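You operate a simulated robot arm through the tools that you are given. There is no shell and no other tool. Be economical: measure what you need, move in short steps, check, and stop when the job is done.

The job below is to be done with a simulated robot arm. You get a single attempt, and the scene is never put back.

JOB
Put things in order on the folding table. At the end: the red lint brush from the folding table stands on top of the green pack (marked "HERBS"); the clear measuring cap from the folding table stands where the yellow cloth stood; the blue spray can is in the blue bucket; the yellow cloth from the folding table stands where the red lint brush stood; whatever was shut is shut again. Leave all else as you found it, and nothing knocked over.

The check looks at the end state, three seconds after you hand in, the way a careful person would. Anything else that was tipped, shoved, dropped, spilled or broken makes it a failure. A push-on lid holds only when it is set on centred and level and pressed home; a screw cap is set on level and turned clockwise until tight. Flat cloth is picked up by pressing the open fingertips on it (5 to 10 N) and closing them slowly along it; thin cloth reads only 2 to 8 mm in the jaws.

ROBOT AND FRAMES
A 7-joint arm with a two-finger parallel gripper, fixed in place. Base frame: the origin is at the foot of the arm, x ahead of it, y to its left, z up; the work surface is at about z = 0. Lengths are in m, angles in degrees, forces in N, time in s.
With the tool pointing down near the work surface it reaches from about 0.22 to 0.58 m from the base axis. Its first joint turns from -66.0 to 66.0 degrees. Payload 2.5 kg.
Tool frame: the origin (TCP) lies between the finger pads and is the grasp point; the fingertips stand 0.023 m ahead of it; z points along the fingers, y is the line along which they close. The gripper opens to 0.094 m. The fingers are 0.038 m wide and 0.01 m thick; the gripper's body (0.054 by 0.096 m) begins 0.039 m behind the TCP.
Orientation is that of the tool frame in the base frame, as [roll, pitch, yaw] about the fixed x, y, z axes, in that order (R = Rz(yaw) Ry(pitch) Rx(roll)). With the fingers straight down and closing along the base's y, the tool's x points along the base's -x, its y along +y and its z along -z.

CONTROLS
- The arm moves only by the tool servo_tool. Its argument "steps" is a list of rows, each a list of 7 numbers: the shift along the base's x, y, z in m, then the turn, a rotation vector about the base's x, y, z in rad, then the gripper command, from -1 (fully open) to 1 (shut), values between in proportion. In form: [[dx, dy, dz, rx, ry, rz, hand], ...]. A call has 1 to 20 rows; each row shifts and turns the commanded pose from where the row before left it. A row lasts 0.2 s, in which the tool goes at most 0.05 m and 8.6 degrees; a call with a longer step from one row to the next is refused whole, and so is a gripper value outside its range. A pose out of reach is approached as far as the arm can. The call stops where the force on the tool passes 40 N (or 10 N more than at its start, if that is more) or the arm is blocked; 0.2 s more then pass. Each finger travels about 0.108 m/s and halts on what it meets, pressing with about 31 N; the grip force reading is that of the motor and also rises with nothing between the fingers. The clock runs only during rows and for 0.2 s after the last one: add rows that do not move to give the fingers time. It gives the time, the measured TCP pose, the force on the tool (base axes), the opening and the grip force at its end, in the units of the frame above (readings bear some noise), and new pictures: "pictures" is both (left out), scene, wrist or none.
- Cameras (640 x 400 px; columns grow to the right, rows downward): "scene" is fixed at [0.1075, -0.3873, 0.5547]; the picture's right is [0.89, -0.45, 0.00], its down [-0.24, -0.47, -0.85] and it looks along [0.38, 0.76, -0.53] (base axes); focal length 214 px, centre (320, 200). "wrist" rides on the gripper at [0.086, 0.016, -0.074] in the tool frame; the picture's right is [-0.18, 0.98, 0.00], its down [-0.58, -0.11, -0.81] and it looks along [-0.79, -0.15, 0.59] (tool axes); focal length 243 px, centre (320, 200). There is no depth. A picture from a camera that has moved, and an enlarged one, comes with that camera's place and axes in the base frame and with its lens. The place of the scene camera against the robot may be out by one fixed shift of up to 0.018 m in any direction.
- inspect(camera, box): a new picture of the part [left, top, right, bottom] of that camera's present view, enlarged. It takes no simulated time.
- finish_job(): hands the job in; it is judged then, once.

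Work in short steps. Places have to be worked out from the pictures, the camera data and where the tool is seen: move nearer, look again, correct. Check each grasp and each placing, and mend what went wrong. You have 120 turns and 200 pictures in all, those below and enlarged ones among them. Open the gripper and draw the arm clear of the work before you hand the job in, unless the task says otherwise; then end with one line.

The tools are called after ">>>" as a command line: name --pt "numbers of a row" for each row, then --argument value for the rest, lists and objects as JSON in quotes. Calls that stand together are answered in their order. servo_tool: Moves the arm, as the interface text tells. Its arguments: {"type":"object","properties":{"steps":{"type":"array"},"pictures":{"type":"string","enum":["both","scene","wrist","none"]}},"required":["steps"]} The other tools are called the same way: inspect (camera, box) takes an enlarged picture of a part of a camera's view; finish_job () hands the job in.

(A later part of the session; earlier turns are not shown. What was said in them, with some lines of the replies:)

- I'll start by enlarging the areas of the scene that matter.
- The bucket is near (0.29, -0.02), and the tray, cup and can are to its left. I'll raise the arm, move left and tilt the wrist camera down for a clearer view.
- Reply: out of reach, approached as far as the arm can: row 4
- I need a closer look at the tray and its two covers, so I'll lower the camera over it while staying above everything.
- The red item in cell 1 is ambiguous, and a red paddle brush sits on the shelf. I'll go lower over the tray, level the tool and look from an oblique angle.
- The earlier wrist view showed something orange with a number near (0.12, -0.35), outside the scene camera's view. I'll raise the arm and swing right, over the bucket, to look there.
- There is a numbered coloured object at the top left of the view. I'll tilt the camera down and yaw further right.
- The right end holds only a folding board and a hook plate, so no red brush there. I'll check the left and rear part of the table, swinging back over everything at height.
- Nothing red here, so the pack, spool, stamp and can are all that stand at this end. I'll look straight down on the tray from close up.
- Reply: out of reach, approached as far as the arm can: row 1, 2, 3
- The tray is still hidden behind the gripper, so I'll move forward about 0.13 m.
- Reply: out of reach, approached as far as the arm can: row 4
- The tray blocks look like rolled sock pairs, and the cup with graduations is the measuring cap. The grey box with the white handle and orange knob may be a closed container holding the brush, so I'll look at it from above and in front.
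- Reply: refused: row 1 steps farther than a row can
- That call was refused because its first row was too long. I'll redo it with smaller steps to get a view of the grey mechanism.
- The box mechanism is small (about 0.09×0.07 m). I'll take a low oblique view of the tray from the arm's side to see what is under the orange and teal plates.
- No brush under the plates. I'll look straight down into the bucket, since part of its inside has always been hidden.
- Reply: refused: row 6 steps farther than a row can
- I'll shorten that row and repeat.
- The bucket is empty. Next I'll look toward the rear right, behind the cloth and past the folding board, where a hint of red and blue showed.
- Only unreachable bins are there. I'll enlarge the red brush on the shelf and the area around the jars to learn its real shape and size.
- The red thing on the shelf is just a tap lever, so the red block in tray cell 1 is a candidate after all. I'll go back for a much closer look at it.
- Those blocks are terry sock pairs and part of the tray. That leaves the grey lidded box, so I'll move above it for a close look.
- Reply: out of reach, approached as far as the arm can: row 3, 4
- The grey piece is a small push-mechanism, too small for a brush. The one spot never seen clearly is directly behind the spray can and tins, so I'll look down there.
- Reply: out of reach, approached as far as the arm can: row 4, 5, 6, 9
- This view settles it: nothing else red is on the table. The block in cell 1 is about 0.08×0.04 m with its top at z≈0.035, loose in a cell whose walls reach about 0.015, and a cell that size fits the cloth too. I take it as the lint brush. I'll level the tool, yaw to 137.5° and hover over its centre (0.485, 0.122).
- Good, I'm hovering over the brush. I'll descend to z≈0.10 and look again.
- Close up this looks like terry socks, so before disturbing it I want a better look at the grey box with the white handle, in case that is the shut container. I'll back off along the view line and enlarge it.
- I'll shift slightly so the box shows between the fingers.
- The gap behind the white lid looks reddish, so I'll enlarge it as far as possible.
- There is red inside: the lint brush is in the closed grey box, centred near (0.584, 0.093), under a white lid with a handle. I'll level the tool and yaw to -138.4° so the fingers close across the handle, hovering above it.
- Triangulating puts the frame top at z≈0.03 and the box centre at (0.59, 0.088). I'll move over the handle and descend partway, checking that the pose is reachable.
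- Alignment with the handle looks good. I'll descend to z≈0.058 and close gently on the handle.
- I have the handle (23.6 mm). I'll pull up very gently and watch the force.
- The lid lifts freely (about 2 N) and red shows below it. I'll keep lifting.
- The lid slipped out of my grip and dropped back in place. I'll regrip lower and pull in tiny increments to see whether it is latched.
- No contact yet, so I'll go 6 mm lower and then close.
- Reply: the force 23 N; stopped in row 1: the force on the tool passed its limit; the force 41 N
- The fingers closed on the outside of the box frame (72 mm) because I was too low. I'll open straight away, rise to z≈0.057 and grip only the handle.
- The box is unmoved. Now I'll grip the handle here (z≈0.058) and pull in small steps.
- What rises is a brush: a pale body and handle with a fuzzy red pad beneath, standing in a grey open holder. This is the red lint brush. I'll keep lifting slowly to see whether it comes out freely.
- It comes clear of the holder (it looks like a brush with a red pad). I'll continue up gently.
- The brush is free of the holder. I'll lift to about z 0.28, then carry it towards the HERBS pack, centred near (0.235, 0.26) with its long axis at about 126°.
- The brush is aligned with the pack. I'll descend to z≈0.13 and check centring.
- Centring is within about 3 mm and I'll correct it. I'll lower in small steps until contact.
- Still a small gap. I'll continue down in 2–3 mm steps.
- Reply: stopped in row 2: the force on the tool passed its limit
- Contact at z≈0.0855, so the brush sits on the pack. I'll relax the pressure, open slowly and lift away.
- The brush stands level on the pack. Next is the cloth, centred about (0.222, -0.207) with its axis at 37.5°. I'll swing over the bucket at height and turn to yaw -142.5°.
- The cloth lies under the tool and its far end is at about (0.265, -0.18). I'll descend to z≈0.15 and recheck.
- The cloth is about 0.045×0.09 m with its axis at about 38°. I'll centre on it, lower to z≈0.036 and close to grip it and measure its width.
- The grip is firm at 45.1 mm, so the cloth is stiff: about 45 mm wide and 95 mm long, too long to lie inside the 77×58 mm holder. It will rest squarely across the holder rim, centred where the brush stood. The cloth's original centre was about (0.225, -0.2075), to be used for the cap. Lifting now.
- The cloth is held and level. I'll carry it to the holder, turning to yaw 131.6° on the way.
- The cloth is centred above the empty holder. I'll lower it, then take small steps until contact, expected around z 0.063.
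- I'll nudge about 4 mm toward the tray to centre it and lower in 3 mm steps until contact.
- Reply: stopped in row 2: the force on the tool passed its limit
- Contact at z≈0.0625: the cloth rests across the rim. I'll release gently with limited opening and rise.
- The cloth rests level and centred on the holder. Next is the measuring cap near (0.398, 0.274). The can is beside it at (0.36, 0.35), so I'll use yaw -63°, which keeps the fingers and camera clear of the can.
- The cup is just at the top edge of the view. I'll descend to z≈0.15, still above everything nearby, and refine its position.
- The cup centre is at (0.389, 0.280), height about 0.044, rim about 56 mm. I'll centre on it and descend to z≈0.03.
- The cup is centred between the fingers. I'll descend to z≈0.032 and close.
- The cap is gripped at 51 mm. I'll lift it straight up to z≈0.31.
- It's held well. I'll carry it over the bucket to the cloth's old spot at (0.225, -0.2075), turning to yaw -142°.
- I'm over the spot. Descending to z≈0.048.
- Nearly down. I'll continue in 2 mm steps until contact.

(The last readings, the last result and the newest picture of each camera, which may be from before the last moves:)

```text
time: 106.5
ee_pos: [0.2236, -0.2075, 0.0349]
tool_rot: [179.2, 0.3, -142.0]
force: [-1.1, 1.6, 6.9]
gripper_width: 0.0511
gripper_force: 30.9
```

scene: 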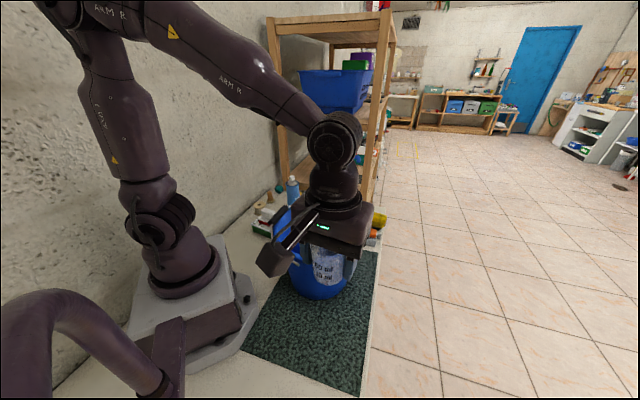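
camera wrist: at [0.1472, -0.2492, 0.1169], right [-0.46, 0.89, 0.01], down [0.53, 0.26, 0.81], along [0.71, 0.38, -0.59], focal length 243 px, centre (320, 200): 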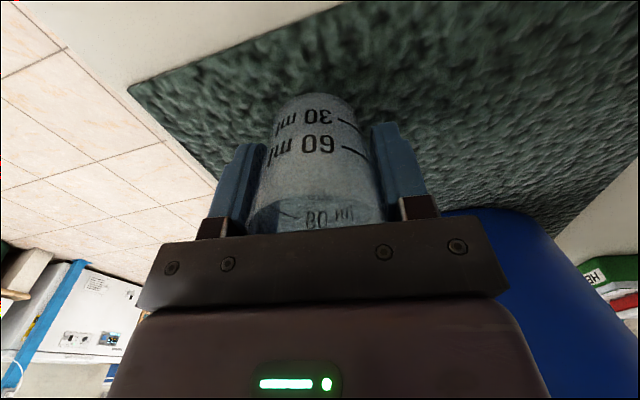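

Contact (about 7 N). I'll release slowly and rise.

>>> servo_tool --pt "0 0 0.0005 0 0 0 0.0" --pt "0 0 0 0 0 0 -0.2" --pt "0 0 0 0 0 0 -0.5" --pt "0 0 0 0 0 0 -0.8" --pt "0 0 0.01 0 0 0 -0.9" --pt "0 0 0.03 0 0 0 -1" --pt "0 0 0.05 0 0 0 -1" --pt "0 0 0.05 0 0 0 -1" --pt "0 0 0.05 0 0 0 -1" --pt "0 0 0.05 0 0 0 -1" --pt "0 0 0.03 0 0 0 -1" --pt "0 0 0 0 0 0 -1" --pictures "both"

>>> inspect --camera "scene" --box '[270, 290, 390, 400]'

```text
time: 109.1
ee_pos: [0.2243, -0.2084, 0.307]
tool_rot: [179.2, 0.3, -142.1]
force: [0.3, -0.2, 0.2]
gripper_width: 0.0942
gripper_force: 0.0
camera wrist: at [0.1466, -0.2503, 0.3817], right [-0.46, 0.89, 0.01], down [0.53, 0.26, 0.81], along [0.71, 0.38, -0.59], focal length 243 px, centre (320, 200)
```

scene: 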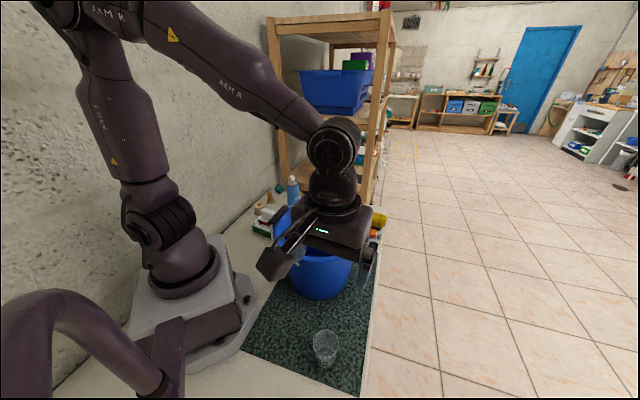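
wrist: 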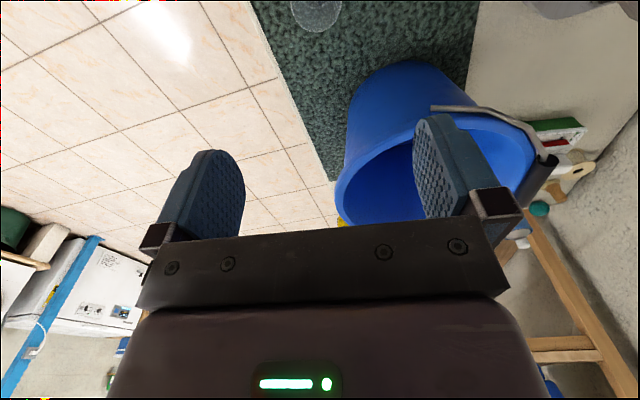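

```text
3.64 times, centred on (330, 345) of scene
camera zoom: at [0.1075, -0.3873, 0.5547], right [0.89, -0.45, 0.0], down [-0.24, -0.47, -0.85], along [0.38, 0.76, -0.53], focal length 780 px, centre (284, -327)
```

zoom: 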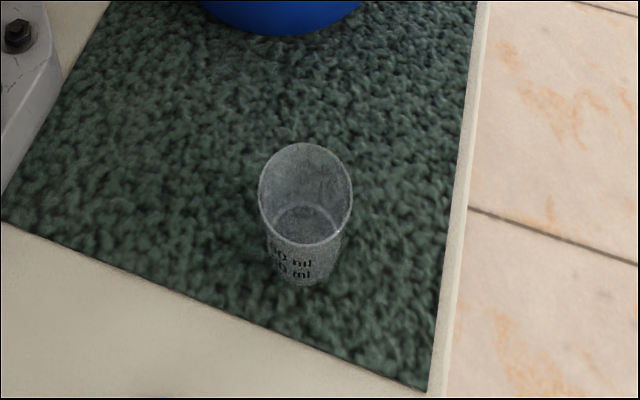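

The cap stands upright on the cloth's old spot. Next is the can, at (0.37, 0.36) and about 0.157 tall. I'll swing back over the bucket to hover above it.

>>> servo_tool --pt "0.008 0.02 0.005 0 0 0.01 -1" --pt "0.01 0.03 0 0 0 0.01 -1" --pt "0.01 0.03 0 0 0 0.01 -1" --pt "0.01 0.03 0 0 0 0.01 -1" --pt "0.01 0.03 0 0 0 0.01 -1" --pt "0.01 0.03 0 0 0 0.01 -1" --pt "0.01 0.03 0 0 0 0.01 -1" --pt "0.01 0.03 0 0 0 0.01 -1" --pt "0.008 0.03 0 0 0 0.01 -1" --pt "0.006 0.03 0 0 0 0.01 -1" --pt "0.006 0.03 0 0 0 0.005 -1" --pt "0.006 0.03 0 0 0 0 -1" --pt "0.006 0.03 0 0 0 0 -1" --pt "0.006 0.03 0 0 0 0 -1" --pt "0.006 0.03 0 0 0 0 -1" --pt "0.006 0.03 0 0 0 0 -1" --pt "0.006 0.03 0 0 0 0 -1" --pt "0.006 0.03 0 0 0 0 -1" --pt "0.006 0.03 -0.01 0 0 0 -1" --pt "0 0.005 -0.01 0 0 0 -1" --pictures "both"

```text
time: 113.3
ee_pos: [0.3677, 0.3586, 0.2888]
tool_rot: [179.2, 0.4, -136.0]
force: [0.4, 0.6, -0.1]
gripper_width: 0.0942
gripper_force: 0.0
camera wrist: at [0.2961, 0.3098, 0.3641], right [-0.55, 0.84, 0.01], down [0.5, 0.32, 0.81], along [0.67, 0.45, -0.59], focal length 243 px, centre (320, 200)
```

scene: 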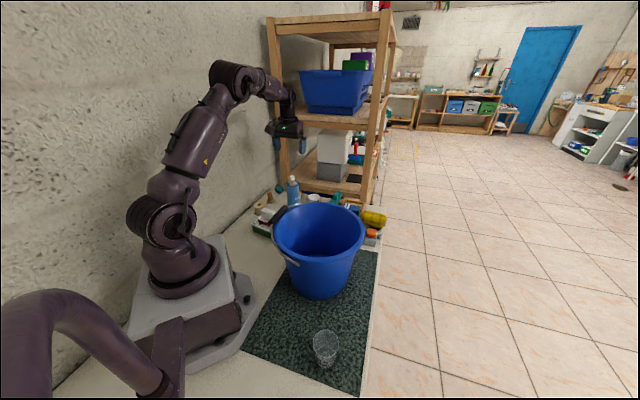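
wrist: 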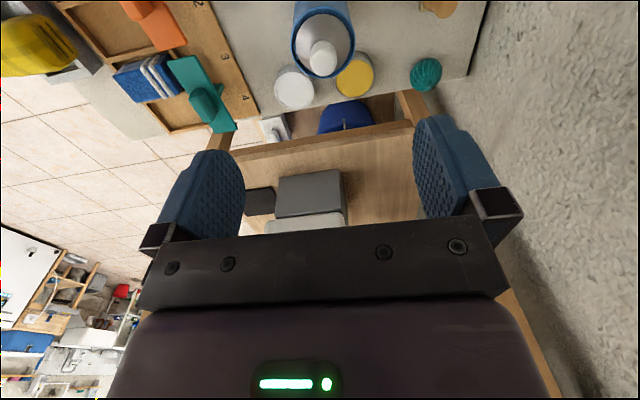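

The can axis is at (0.367, 0.361) with a body about 57 mm across. I'll descend to z≈0.16 and check.

>>> servo_tool --pt "0 0.002 -0.03 0 0 0 -1" --pt "0 0 -0.04 0 0 0 -1" --pt "0 0 -0.035 0 0 0 -1" --pt "0 0 -0.023 0 0 0 -1" --pt "0 0 0 0 0 0 -1" --pictures "both"

>>> inspect --camera "scene" --box '[250, 150, 340, 230]'

```text
time: 114.5
ee_pos: [0.3689, 0.3601, 0.1623]
tool_rot: [179.2, 0.4, -136.0]
force: [-0.1, 0.1, 0.3]
gripper_width: 0.0941
gripper_force: 0.0
camera wrist: at [0.2967, 0.3105, 0.2369], right [-0.55, 0.84, 0.01], down [0.5, 0.32, 0.81], along [0.67, 0.45, -0.59], focal length 243 px, centre (320, 200)
```

scene: 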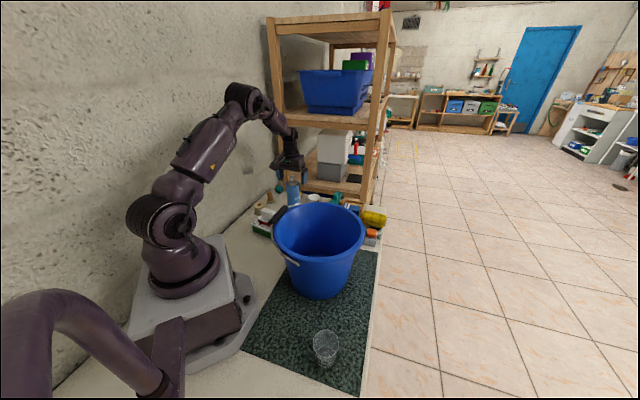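
wrist: 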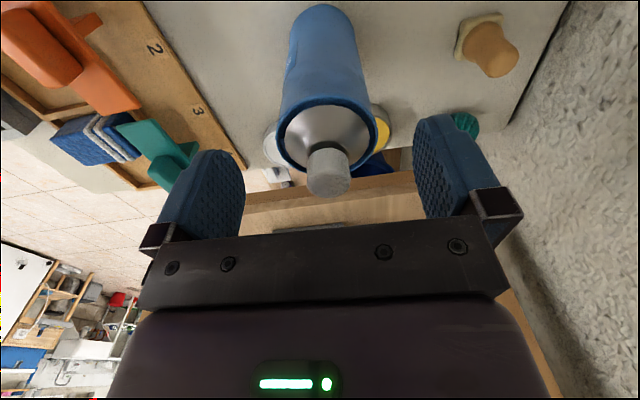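

```text
5.00 times, centred on (295, 190) of scene
camera zoom: at [0.1075, -0.3873, 0.5547], right [0.89, -0.45, 0.0], down [-0.24, -0.47, -0.85], along [0.38, 0.76, -0.53], focal length 1072 px, centre (445, 250)
```

zoom: 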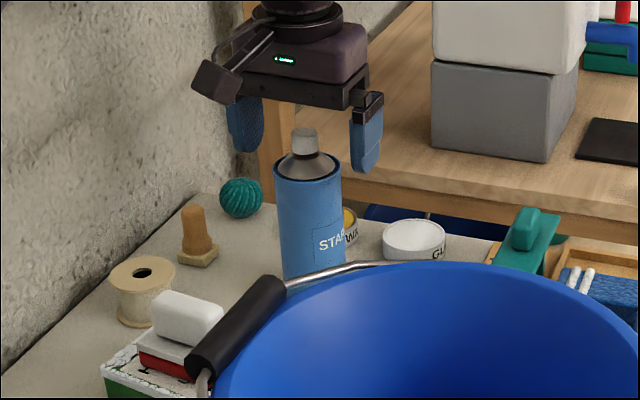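

The body top is at about z 0.122 and the cap top about 0.164. I'll descend to TCP z≈0.130 so the palm clears the cap, then close on the upper body.

>>> servo_tool --pt "0 0.003 -0.012 0 0 0 -1" --pt "0 0 -0.012 0 0 0 -1" --pt "0 0 -0.008 0 0 0 -1" --pt "0 0 0 0 0 0 -0.5" --pt "0 0 0 0 0 0 -0.2" --pt "0 0 0 0 0 0 0.1" --pt "0 0 0 0 0 0 0.3" --pt "0 0 0 0 0 0 0.3" --pictures "both"

>>> inspect --camera "scene" --box '[250, 150, 340, 230]'

```text
time: 116.3
ee_pos: [0.37, 0.3613, 0.1298]
tool_rot: [179.2, 0.3, -136.1]
force: [0.6, 0.7, 0.6]
gripper_width: 0.0557
gripper_force: 31.0
camera wrist: at [0.2978, 0.3126, 0.2046], right [-0.55, 0.84, 0.01], down [0.5, 0.31, 0.81], along [0.67, 0.45, -0.59], focal length 243 px, centre (320, 200)
```

scene: 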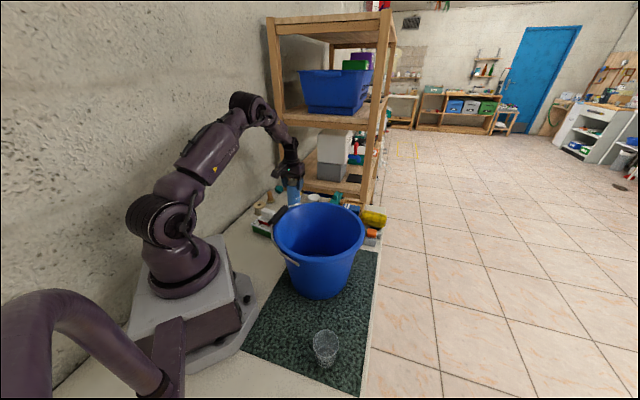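
wrist: 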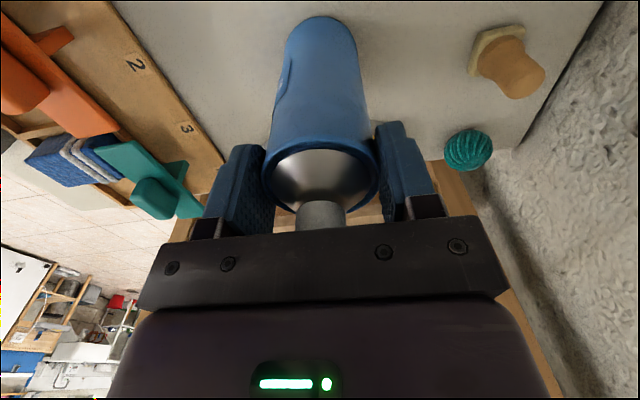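

```text
5.00 times, centred on (295, 190) of scene
camera zoom: at [0.1075, -0.3873, 0.5547], right [0.89, -0.45, 0.0], down [-0.24, -0.47, -0.85], along [0.38, 0.76, -0.53], focal length 1072 px, centre (445, 250)
```

zoom: 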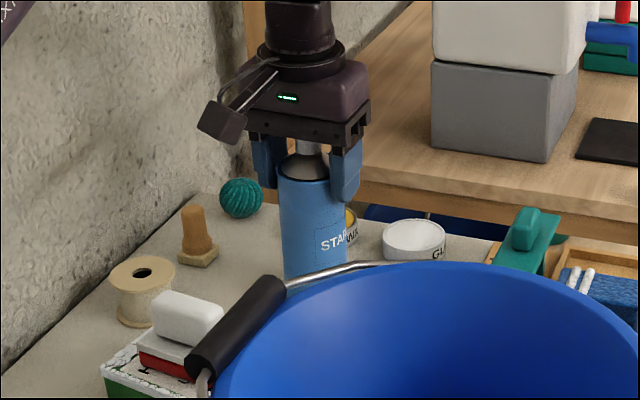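

The can is gripped at 55.7 mm. I'll lift slowly.

>>> servo_tool --pt "0 0 0.004 0 0 0 0.6" --pt "0 0 0.006 0 0 0 0.6" --pt "0 0 0.01 0 0 0 0.6" --pt "0 0 0.015 0 0 0 0.6" --pt "0 0 0.015 0 0 0 0.6" --pt "0 0 0 0 0 0 0.6" --pictures "wrist"

>>> inspect --camera "scene" --box '[250, 150, 340, 230]'

```text
time: 117.7
ee_pos: [0.3704, 0.3617, 0.1812]
tool_rot: [179.2, 0.2, -136.0]
force: [0.4, -0.4, -3.8]
gripper_width: 0.0555
gripper_force: 31.0
camera wrist: at [0.2976, 0.3125, 0.2551], right [-0.55, 0.84, 0.01], down [0.5, 0.32, 0.81], along [0.67, 0.45, -0.59], focal length 243 px, centre (320, 200)
```

wrist: 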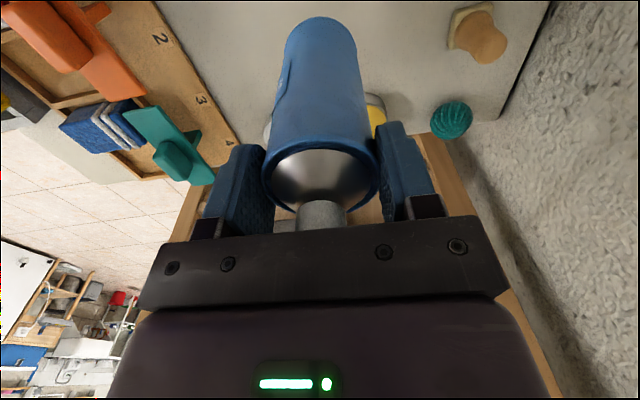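

```text
5.00 times, centred on (295, 190) of scene
camera zoom: at [0.1075, -0.3873, 0.5547], right [0.89, -0.45, 0.0], down [-0.24, -0.47, -0.85], along [0.38, 0.76, -0.53], focal length 1072 px, centre (445, 250)
```

zoom: 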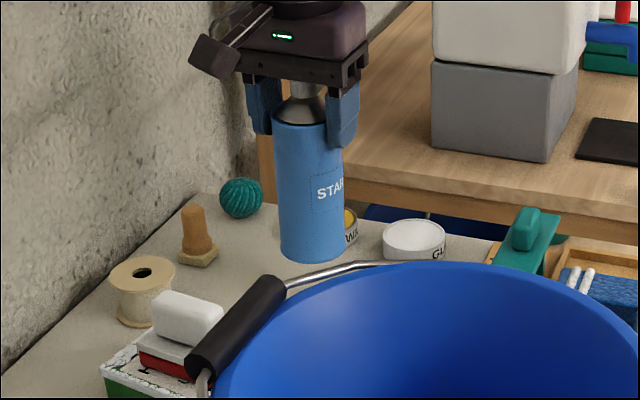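

It's firmly held (about 3.8 N). I'll raise it while moving inward, then carry it over the bucket at TCP z≈0.40 so the can bottom clears the rim.

>>> servo_tool --pt "-0.005 -0.008 0.015 0 0 0 0.6" --pt "-0.005 -0.01 0.018 0 0 0 0.6" --pt "-0.005 -0.01 0.018 0 0 0 0.6" --pt "-0.005 -0.01 0.018 0 0 0 0.6" --pt "-0.005 -0.01 0.018 0 0 0 0.6" --pt "-0.005 -0.01 0.018 0 0 0 0.6" --pt "-0.005 -0.01 0.018 0 0 0 0.6" --pt "-0.003 -0.018 0.016 0 0 0 0.6" --pt "-0.003 -0.02 0.016 0 0 0 0.6" --pt "-0.003 -0.02 0.016 0 0 0 0.6" --pt "-0.003 -0.02 0.016 0 0 0 0.6" --pt "-0.003 -0.02 0.016 0 0 0 0.6" --pt "-0.002 -0.018 0.016 0 0 0 0.6" --pt "0 -0.01 0 0 0 0 0.6" --pt "0 0 0 0 0 0 0.6" --pictures "both"

```text
time: 120.9
ee_pos: [0.318, 0.1671, 0.3986]
tool_rot: [179.2, 0.4, -136.1]
force: [-0.1, -0.1, -3.1]
gripper_width: 0.055
gripper_force: 30.5
camera wrist: at [0.2453, 0.1186, 0.4734], right [-0.55, 0.84, 0.01], down [0.5, 0.31, 0.81], along [0.67, 0.45, -0.59], focal length 243 px, centre (320, 200)
```

scene: 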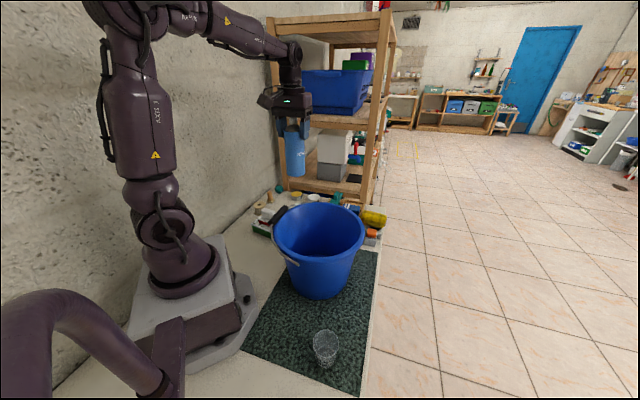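
wrist: 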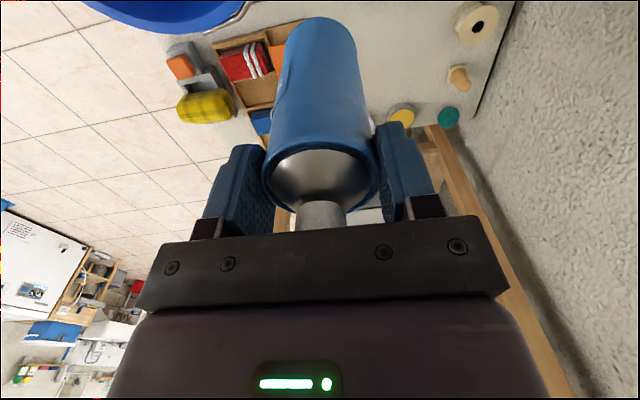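

Now I'll move over the bucket, to just off its centre (0.323, 0.012).

>>> servo_tool --pt "0.0005 -0.01 0 0 0 0 0.6" --pt "0.0005 -0.018 0 0 0 0 0.6" --pt "0.001 -0.02 0 0 0 0 0.6" --pt "0.001 -0.02 0 0 0 0 0.6" --pt "0.001 -0.02 0 0 0 0 0.6" --pt "0.001 -0.02 0 0 0 0 0.6" --pt "0.0005 -0.02 0 0 0 0 0.6" --pt "0 -0.017 0 0 0 0 0.6" --pt "0 -0.01 0 0 0 0 0.6" --pt "0 0 0 0 0 0 0.6" --pictures "both"

```text
time: 123.1
ee_pos: [0.3242, 0.0131, 0.4009]
tool_rot: [179.2, 0.3, -136.1]
force: [0.2, 0.8, -3.0]
gripper_width: 0.0554
gripper_force: 30.8
camera wrist: at [0.2522, -0.036, 0.4737], right [-0.55, 0.84, 0.01], down [0.5, 0.31, 0.81], along [0.67, 0.45, -0.59], focal length 243 px, centre (320, 200)
```

scene: 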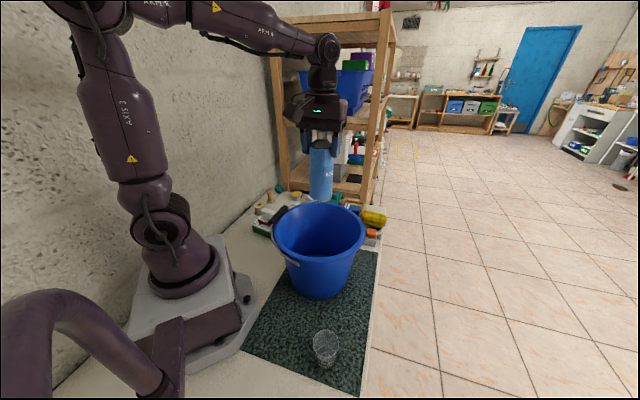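
wrist: 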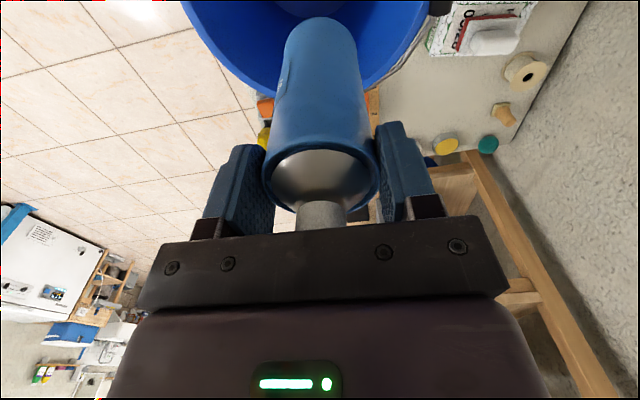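

It is well inside the rim, so I'll lower the can into the bucket to TCP z≈0.20 and check.

>>> servo_tool --pt "0 0 -0.015 0 0 0 0.6" --pt "0 0 -0.025 0 0 0 0.6" --pt "0 0 -0.03 0 0 0 0.6" --pt "0 0 -0.03 0 0 0 0.6" --pt "0 0 -0.03 0 0 0 0.6" --pt "0 0 -0.03 0 0 0 0.6" --pt "0 0 -0.025 0 0 0 0.6" --pt "0 0 -0.015 0 0 0 0.6" --pt "0 0 0 0 0 0 0.6" --pictures "both"

```text
time: 125.1
ee_pos: [0.3229, 0.014, 0.1975]
tool_rot: [179.4, 0.3, -136.1]
force: [-0.4, 0.1, -2.4]
gripper_width: 0.0555
gripper_force: 31.0
camera wrist: at [0.2509, -0.036, 0.2723], right [-0.55, 0.84, 0.01], down [0.5, 0.31, 0.81], along [0.67, 0.45, -0.59], focal length 243 px, centre (320, 200)
```

scene: 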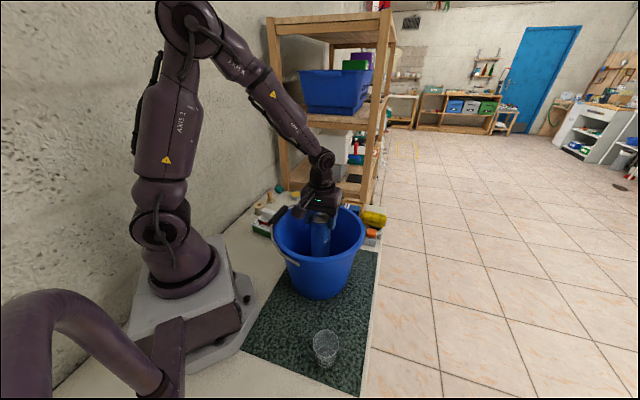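
wrist: 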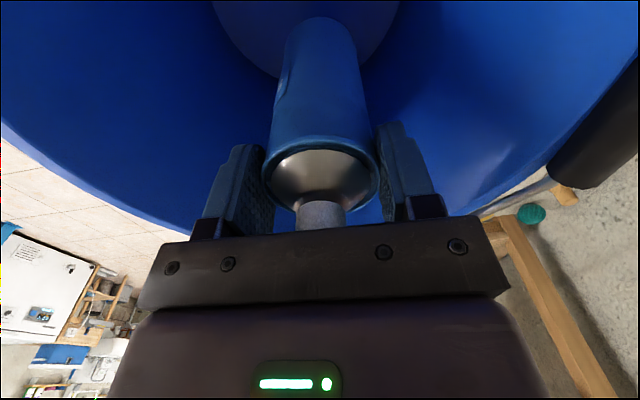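

Clear all around. I'll lower further: to z≈0.15, then in small steps to contact.

>>> servo_tool --pt "0 0 -0.015 0 0 0 0.6" --pt "0 0 -0.015 0 0 0 0.6" --pt "0 0 -0.01 0 0 0 0.6" --pt "0 0 -0.005 0 0 0 0.6" --pt "0 0 0 0 0 0 0.6" --pictures "both"

>>> servo_tool --pt "0 0 -0.003 0 0 0 0.6" --pt "0 0 -0.003 0 0 0 0.6" --pt "0 0 -0.002 0 0 0 0.6" --pictures "none"

```text
time: 126.3
ee_pos: [0.3228, 0.0132, 0.1541]
tool_rot: [179.2, 0.2, -136.1]
force: [0.2, 0.1, -3.3]
gripper_width: 0.0554
gripper_force: 31.2
camera wrist: at [0.2514, -0.0366, 0.2286], right [-0.55, 0.84, 0.01], down [0.5, 0.31, 0.81], along [0.67, 0.45, -0.59], focal length 243 px, centre (320, 200)
```

scene: 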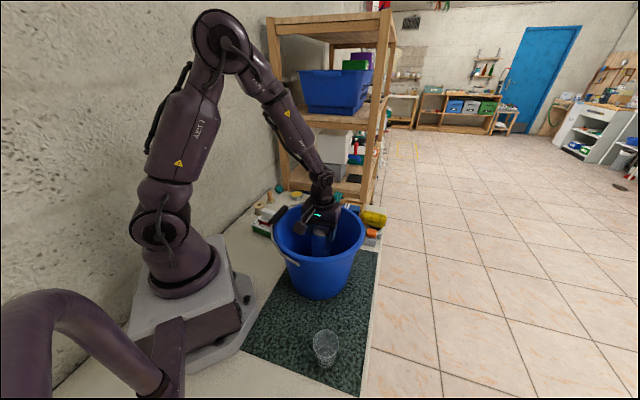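
wrist: 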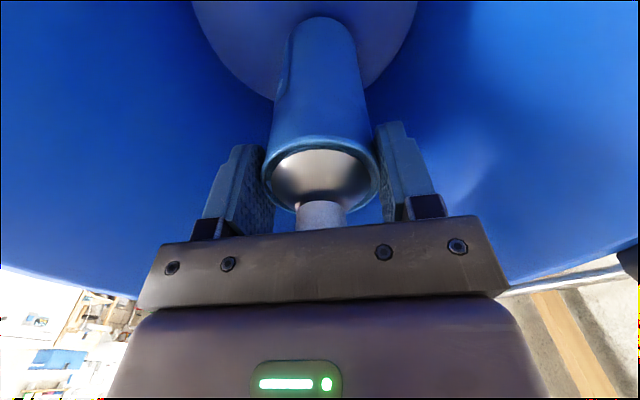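

```text
time: 127.1
ee_pos: [0.3248, 0.0125, 0.1449]
tool_rot: [179.2, 0.2, -136.1]
force: [0.5, -0.8, -3.5]
gripper_width: 0.0551
gripper_force: 30.6
```

Still hanging free. I'll continue in small steps.

>>> servo_tool --pt "0 0 -0.002 0 0 0 0.6" --pt "0 0 -0.002 0 0 0 0.6" --pictures "none"

>>> servo_tool --pt "0 0 -0.002 0 0 0 0.6" --pictures "none"

>>> servo_tool --pt "0 0 -0.002 0 0 0 0.6" --pictures "none"

```text
time: 127.7
ee_pos: [0.3241, 0.013, 0.1409]
tool_rot: [179.1, 0.3, -135.9]
force: [1.5, 0.3, -2.7]
gripper_width: 0.0555
gripper_force: 31.0
```

```text
time: 128.1
ee_pos: [0.3243, 0.014, 0.1404]
tool_rot: [179.1, 0.3, -136.1]
force: [0.5, -0.3, -3.3]
gripper_width: 0.0551
gripper_force: 30.8
```

```text
time: 128.5
ee_pos: [0.3241, 0.0139, 0.1369]
tool_rot: [179.2, 0.4, -136.0]
force: [0.1, -0.3, -2.6]
gripper_width: 0.0556
gripper_force: 31.3
```

>>> servo_tool --pt "0 0 -0.002 0 0 0 0.6" --pictures "none"

>>> servo_tool --pt "0 0 -0.002 0 0 0 0.6" --pictures "wrist"

```text
time: 128.9
ee_pos: [0.3237, 0.0135, 0.1365]
tool_rot: [179.4, 0.4, -136.0]
force: [-6.4, 3.3, 24.9]
gripper_width: 0.0558
gripper_force: 31.5
```

```text
time: 129.3
ee_pos: [0.3235, 0.0134, 0.1338]
tool_rot: [179.3, 0.4, -136.0]
force: [-5.5, 7.9, 24.2]
gripper_width: 0.0556
gripper_force: 30.5
camera wrist: at [0.2516, -0.0358, 0.2084], right [-0.55, 0.83, 0.01], down [0.5, 0.31, 0.81], along [0.67, 0.45, -0.59], focal length 243 px, centre (320, 200)
```

wrist: 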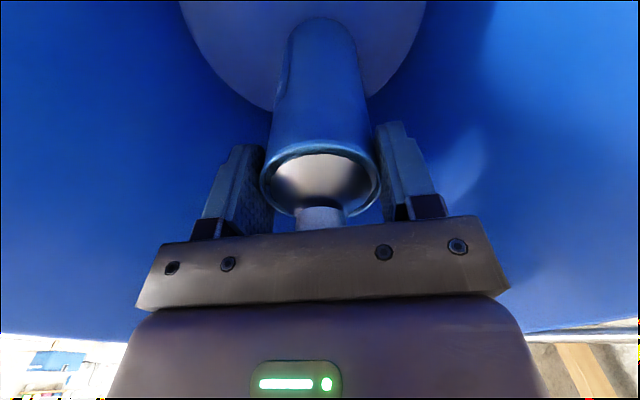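

The can is on the bucket floor. I'll relax the push, open slowly and withdraw straight up.

>>> servo_tool --pt "0 0 0.002 0 0 0 0.6" --pt "0 0 0 0 0 0 -0.1" --pt "0 0 0 0 0 0 -0.3" --pt "0 0 0 0 0 0 -0.55" --pt "0 0 0 0 0 0 -0.75" --pt "0 0 0.01 0 0 0 -0.75" --pt "0 0 0.02 0 0 0 -0.75" --pt "0 0 0.03 0 0 0 -0.75" --pt "0 0 0.04 0 0 0 -0.75" --pt "0 0 0.05 0 0 0 -0.75" --pt "0 0 0.05 0 0 0 -0.75" --pt "0 0 0.05 0 0 0 -1" --pt "0 0 0 0 0 0 -1" --pictures "both"

```text
time: 132.1
ee_pos: [0.3227, 0.014, 0.389]
tool_rot: [179.2, 0.3, -136.0]
force: [1.0, 0.0, -0.9]
gripper_width: 0.094
gripper_force: 0.1
camera wrist: at [0.2504, -0.0353, 0.4633], right [-0.55, 0.84, 0.01], down [0.5, 0.31, 0.81], along [0.67, 0.45, -0.59], focal length 243 px, centre (320, 200)
```

scene: 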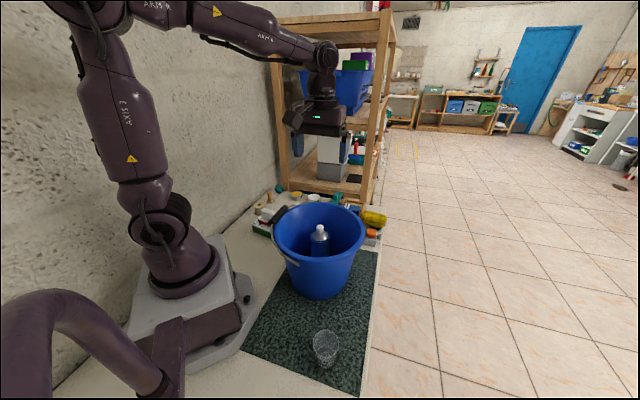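
wrist: 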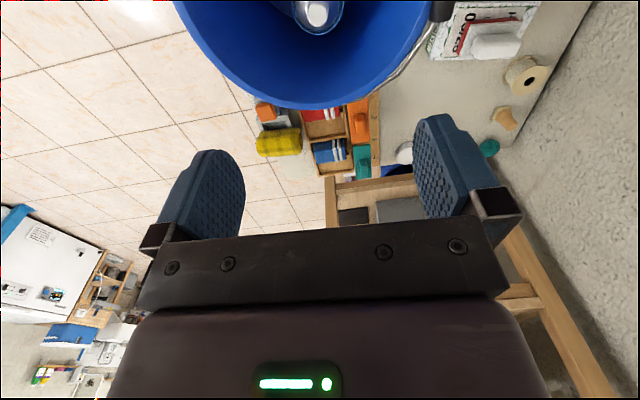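

The can stands in the bucket. Final check of each placed item with enlarged views.

>>> inspect --camera "scene" --box '[340, 185, 400, 255]'

>>> inspect --camera "scene" --box '[245, 180, 385, 310]'

>>> inspect --camera "wrist" --box '[240, 80, 390, 200]'

```text
5.71 times, centred on (370, 220) of scene
camera zoom: at [0.1075, -0.3873, 0.5547], right [0.89, -0.45, 0.0], down [-0.24, -0.47, -0.85], along [0.38, 0.76, -0.53], focal length 1226 px, centre (34, 86)
```

zoom: 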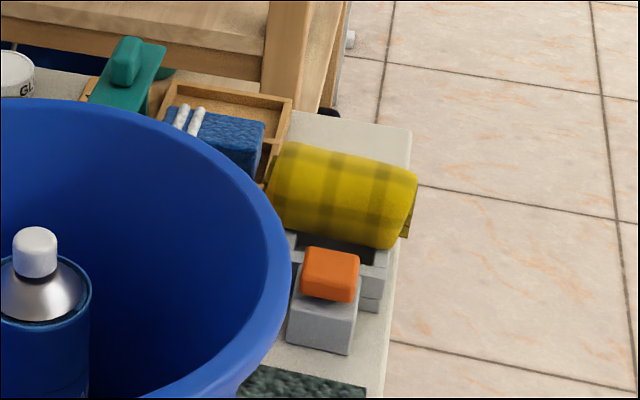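

```text
3.08 times, centred on (315, 245) of scene
camera zoom: at [0.1075, -0.3873, 0.5547], right [0.89, -0.45, 0.0], down [-0.24, -0.47, -0.85], along [0.38, 0.76, -0.53], focal length 660 px, centre (335, 62)
```

zoom: 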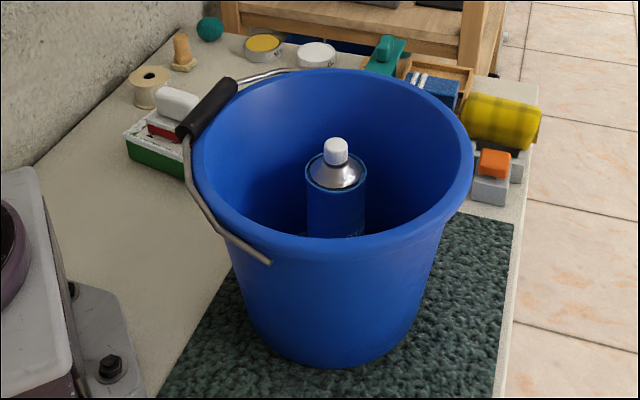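

```text
3.33 times, centred on (315, 140) of wrist
camera zoom: at [0.2504, -0.0353, 0.4633], right [-0.55, 0.84, 0.01], down [0.5, 0.31, 0.81], along [0.67, 0.45, -0.59], focal length 809 px, centre (337, 400)
```

zoom: 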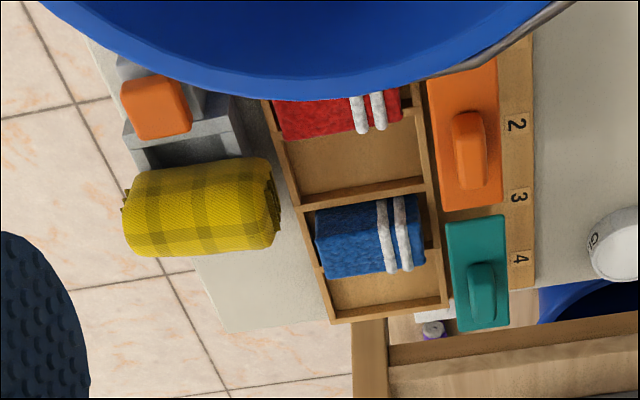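

All four items are in place, nothing else has moved, and the gripper is open and clear above the work. Handing in.

>>> finish_job

```text
The job is handed in.
```

I handed the job in. The lint brush stands on the HERBS pack, the measuring cap stands where the cloth was, and the spray can is upright in the bucket. The cloth is where the brush stood, but it lies across the top of the grey holder because it is too long to fit inside.
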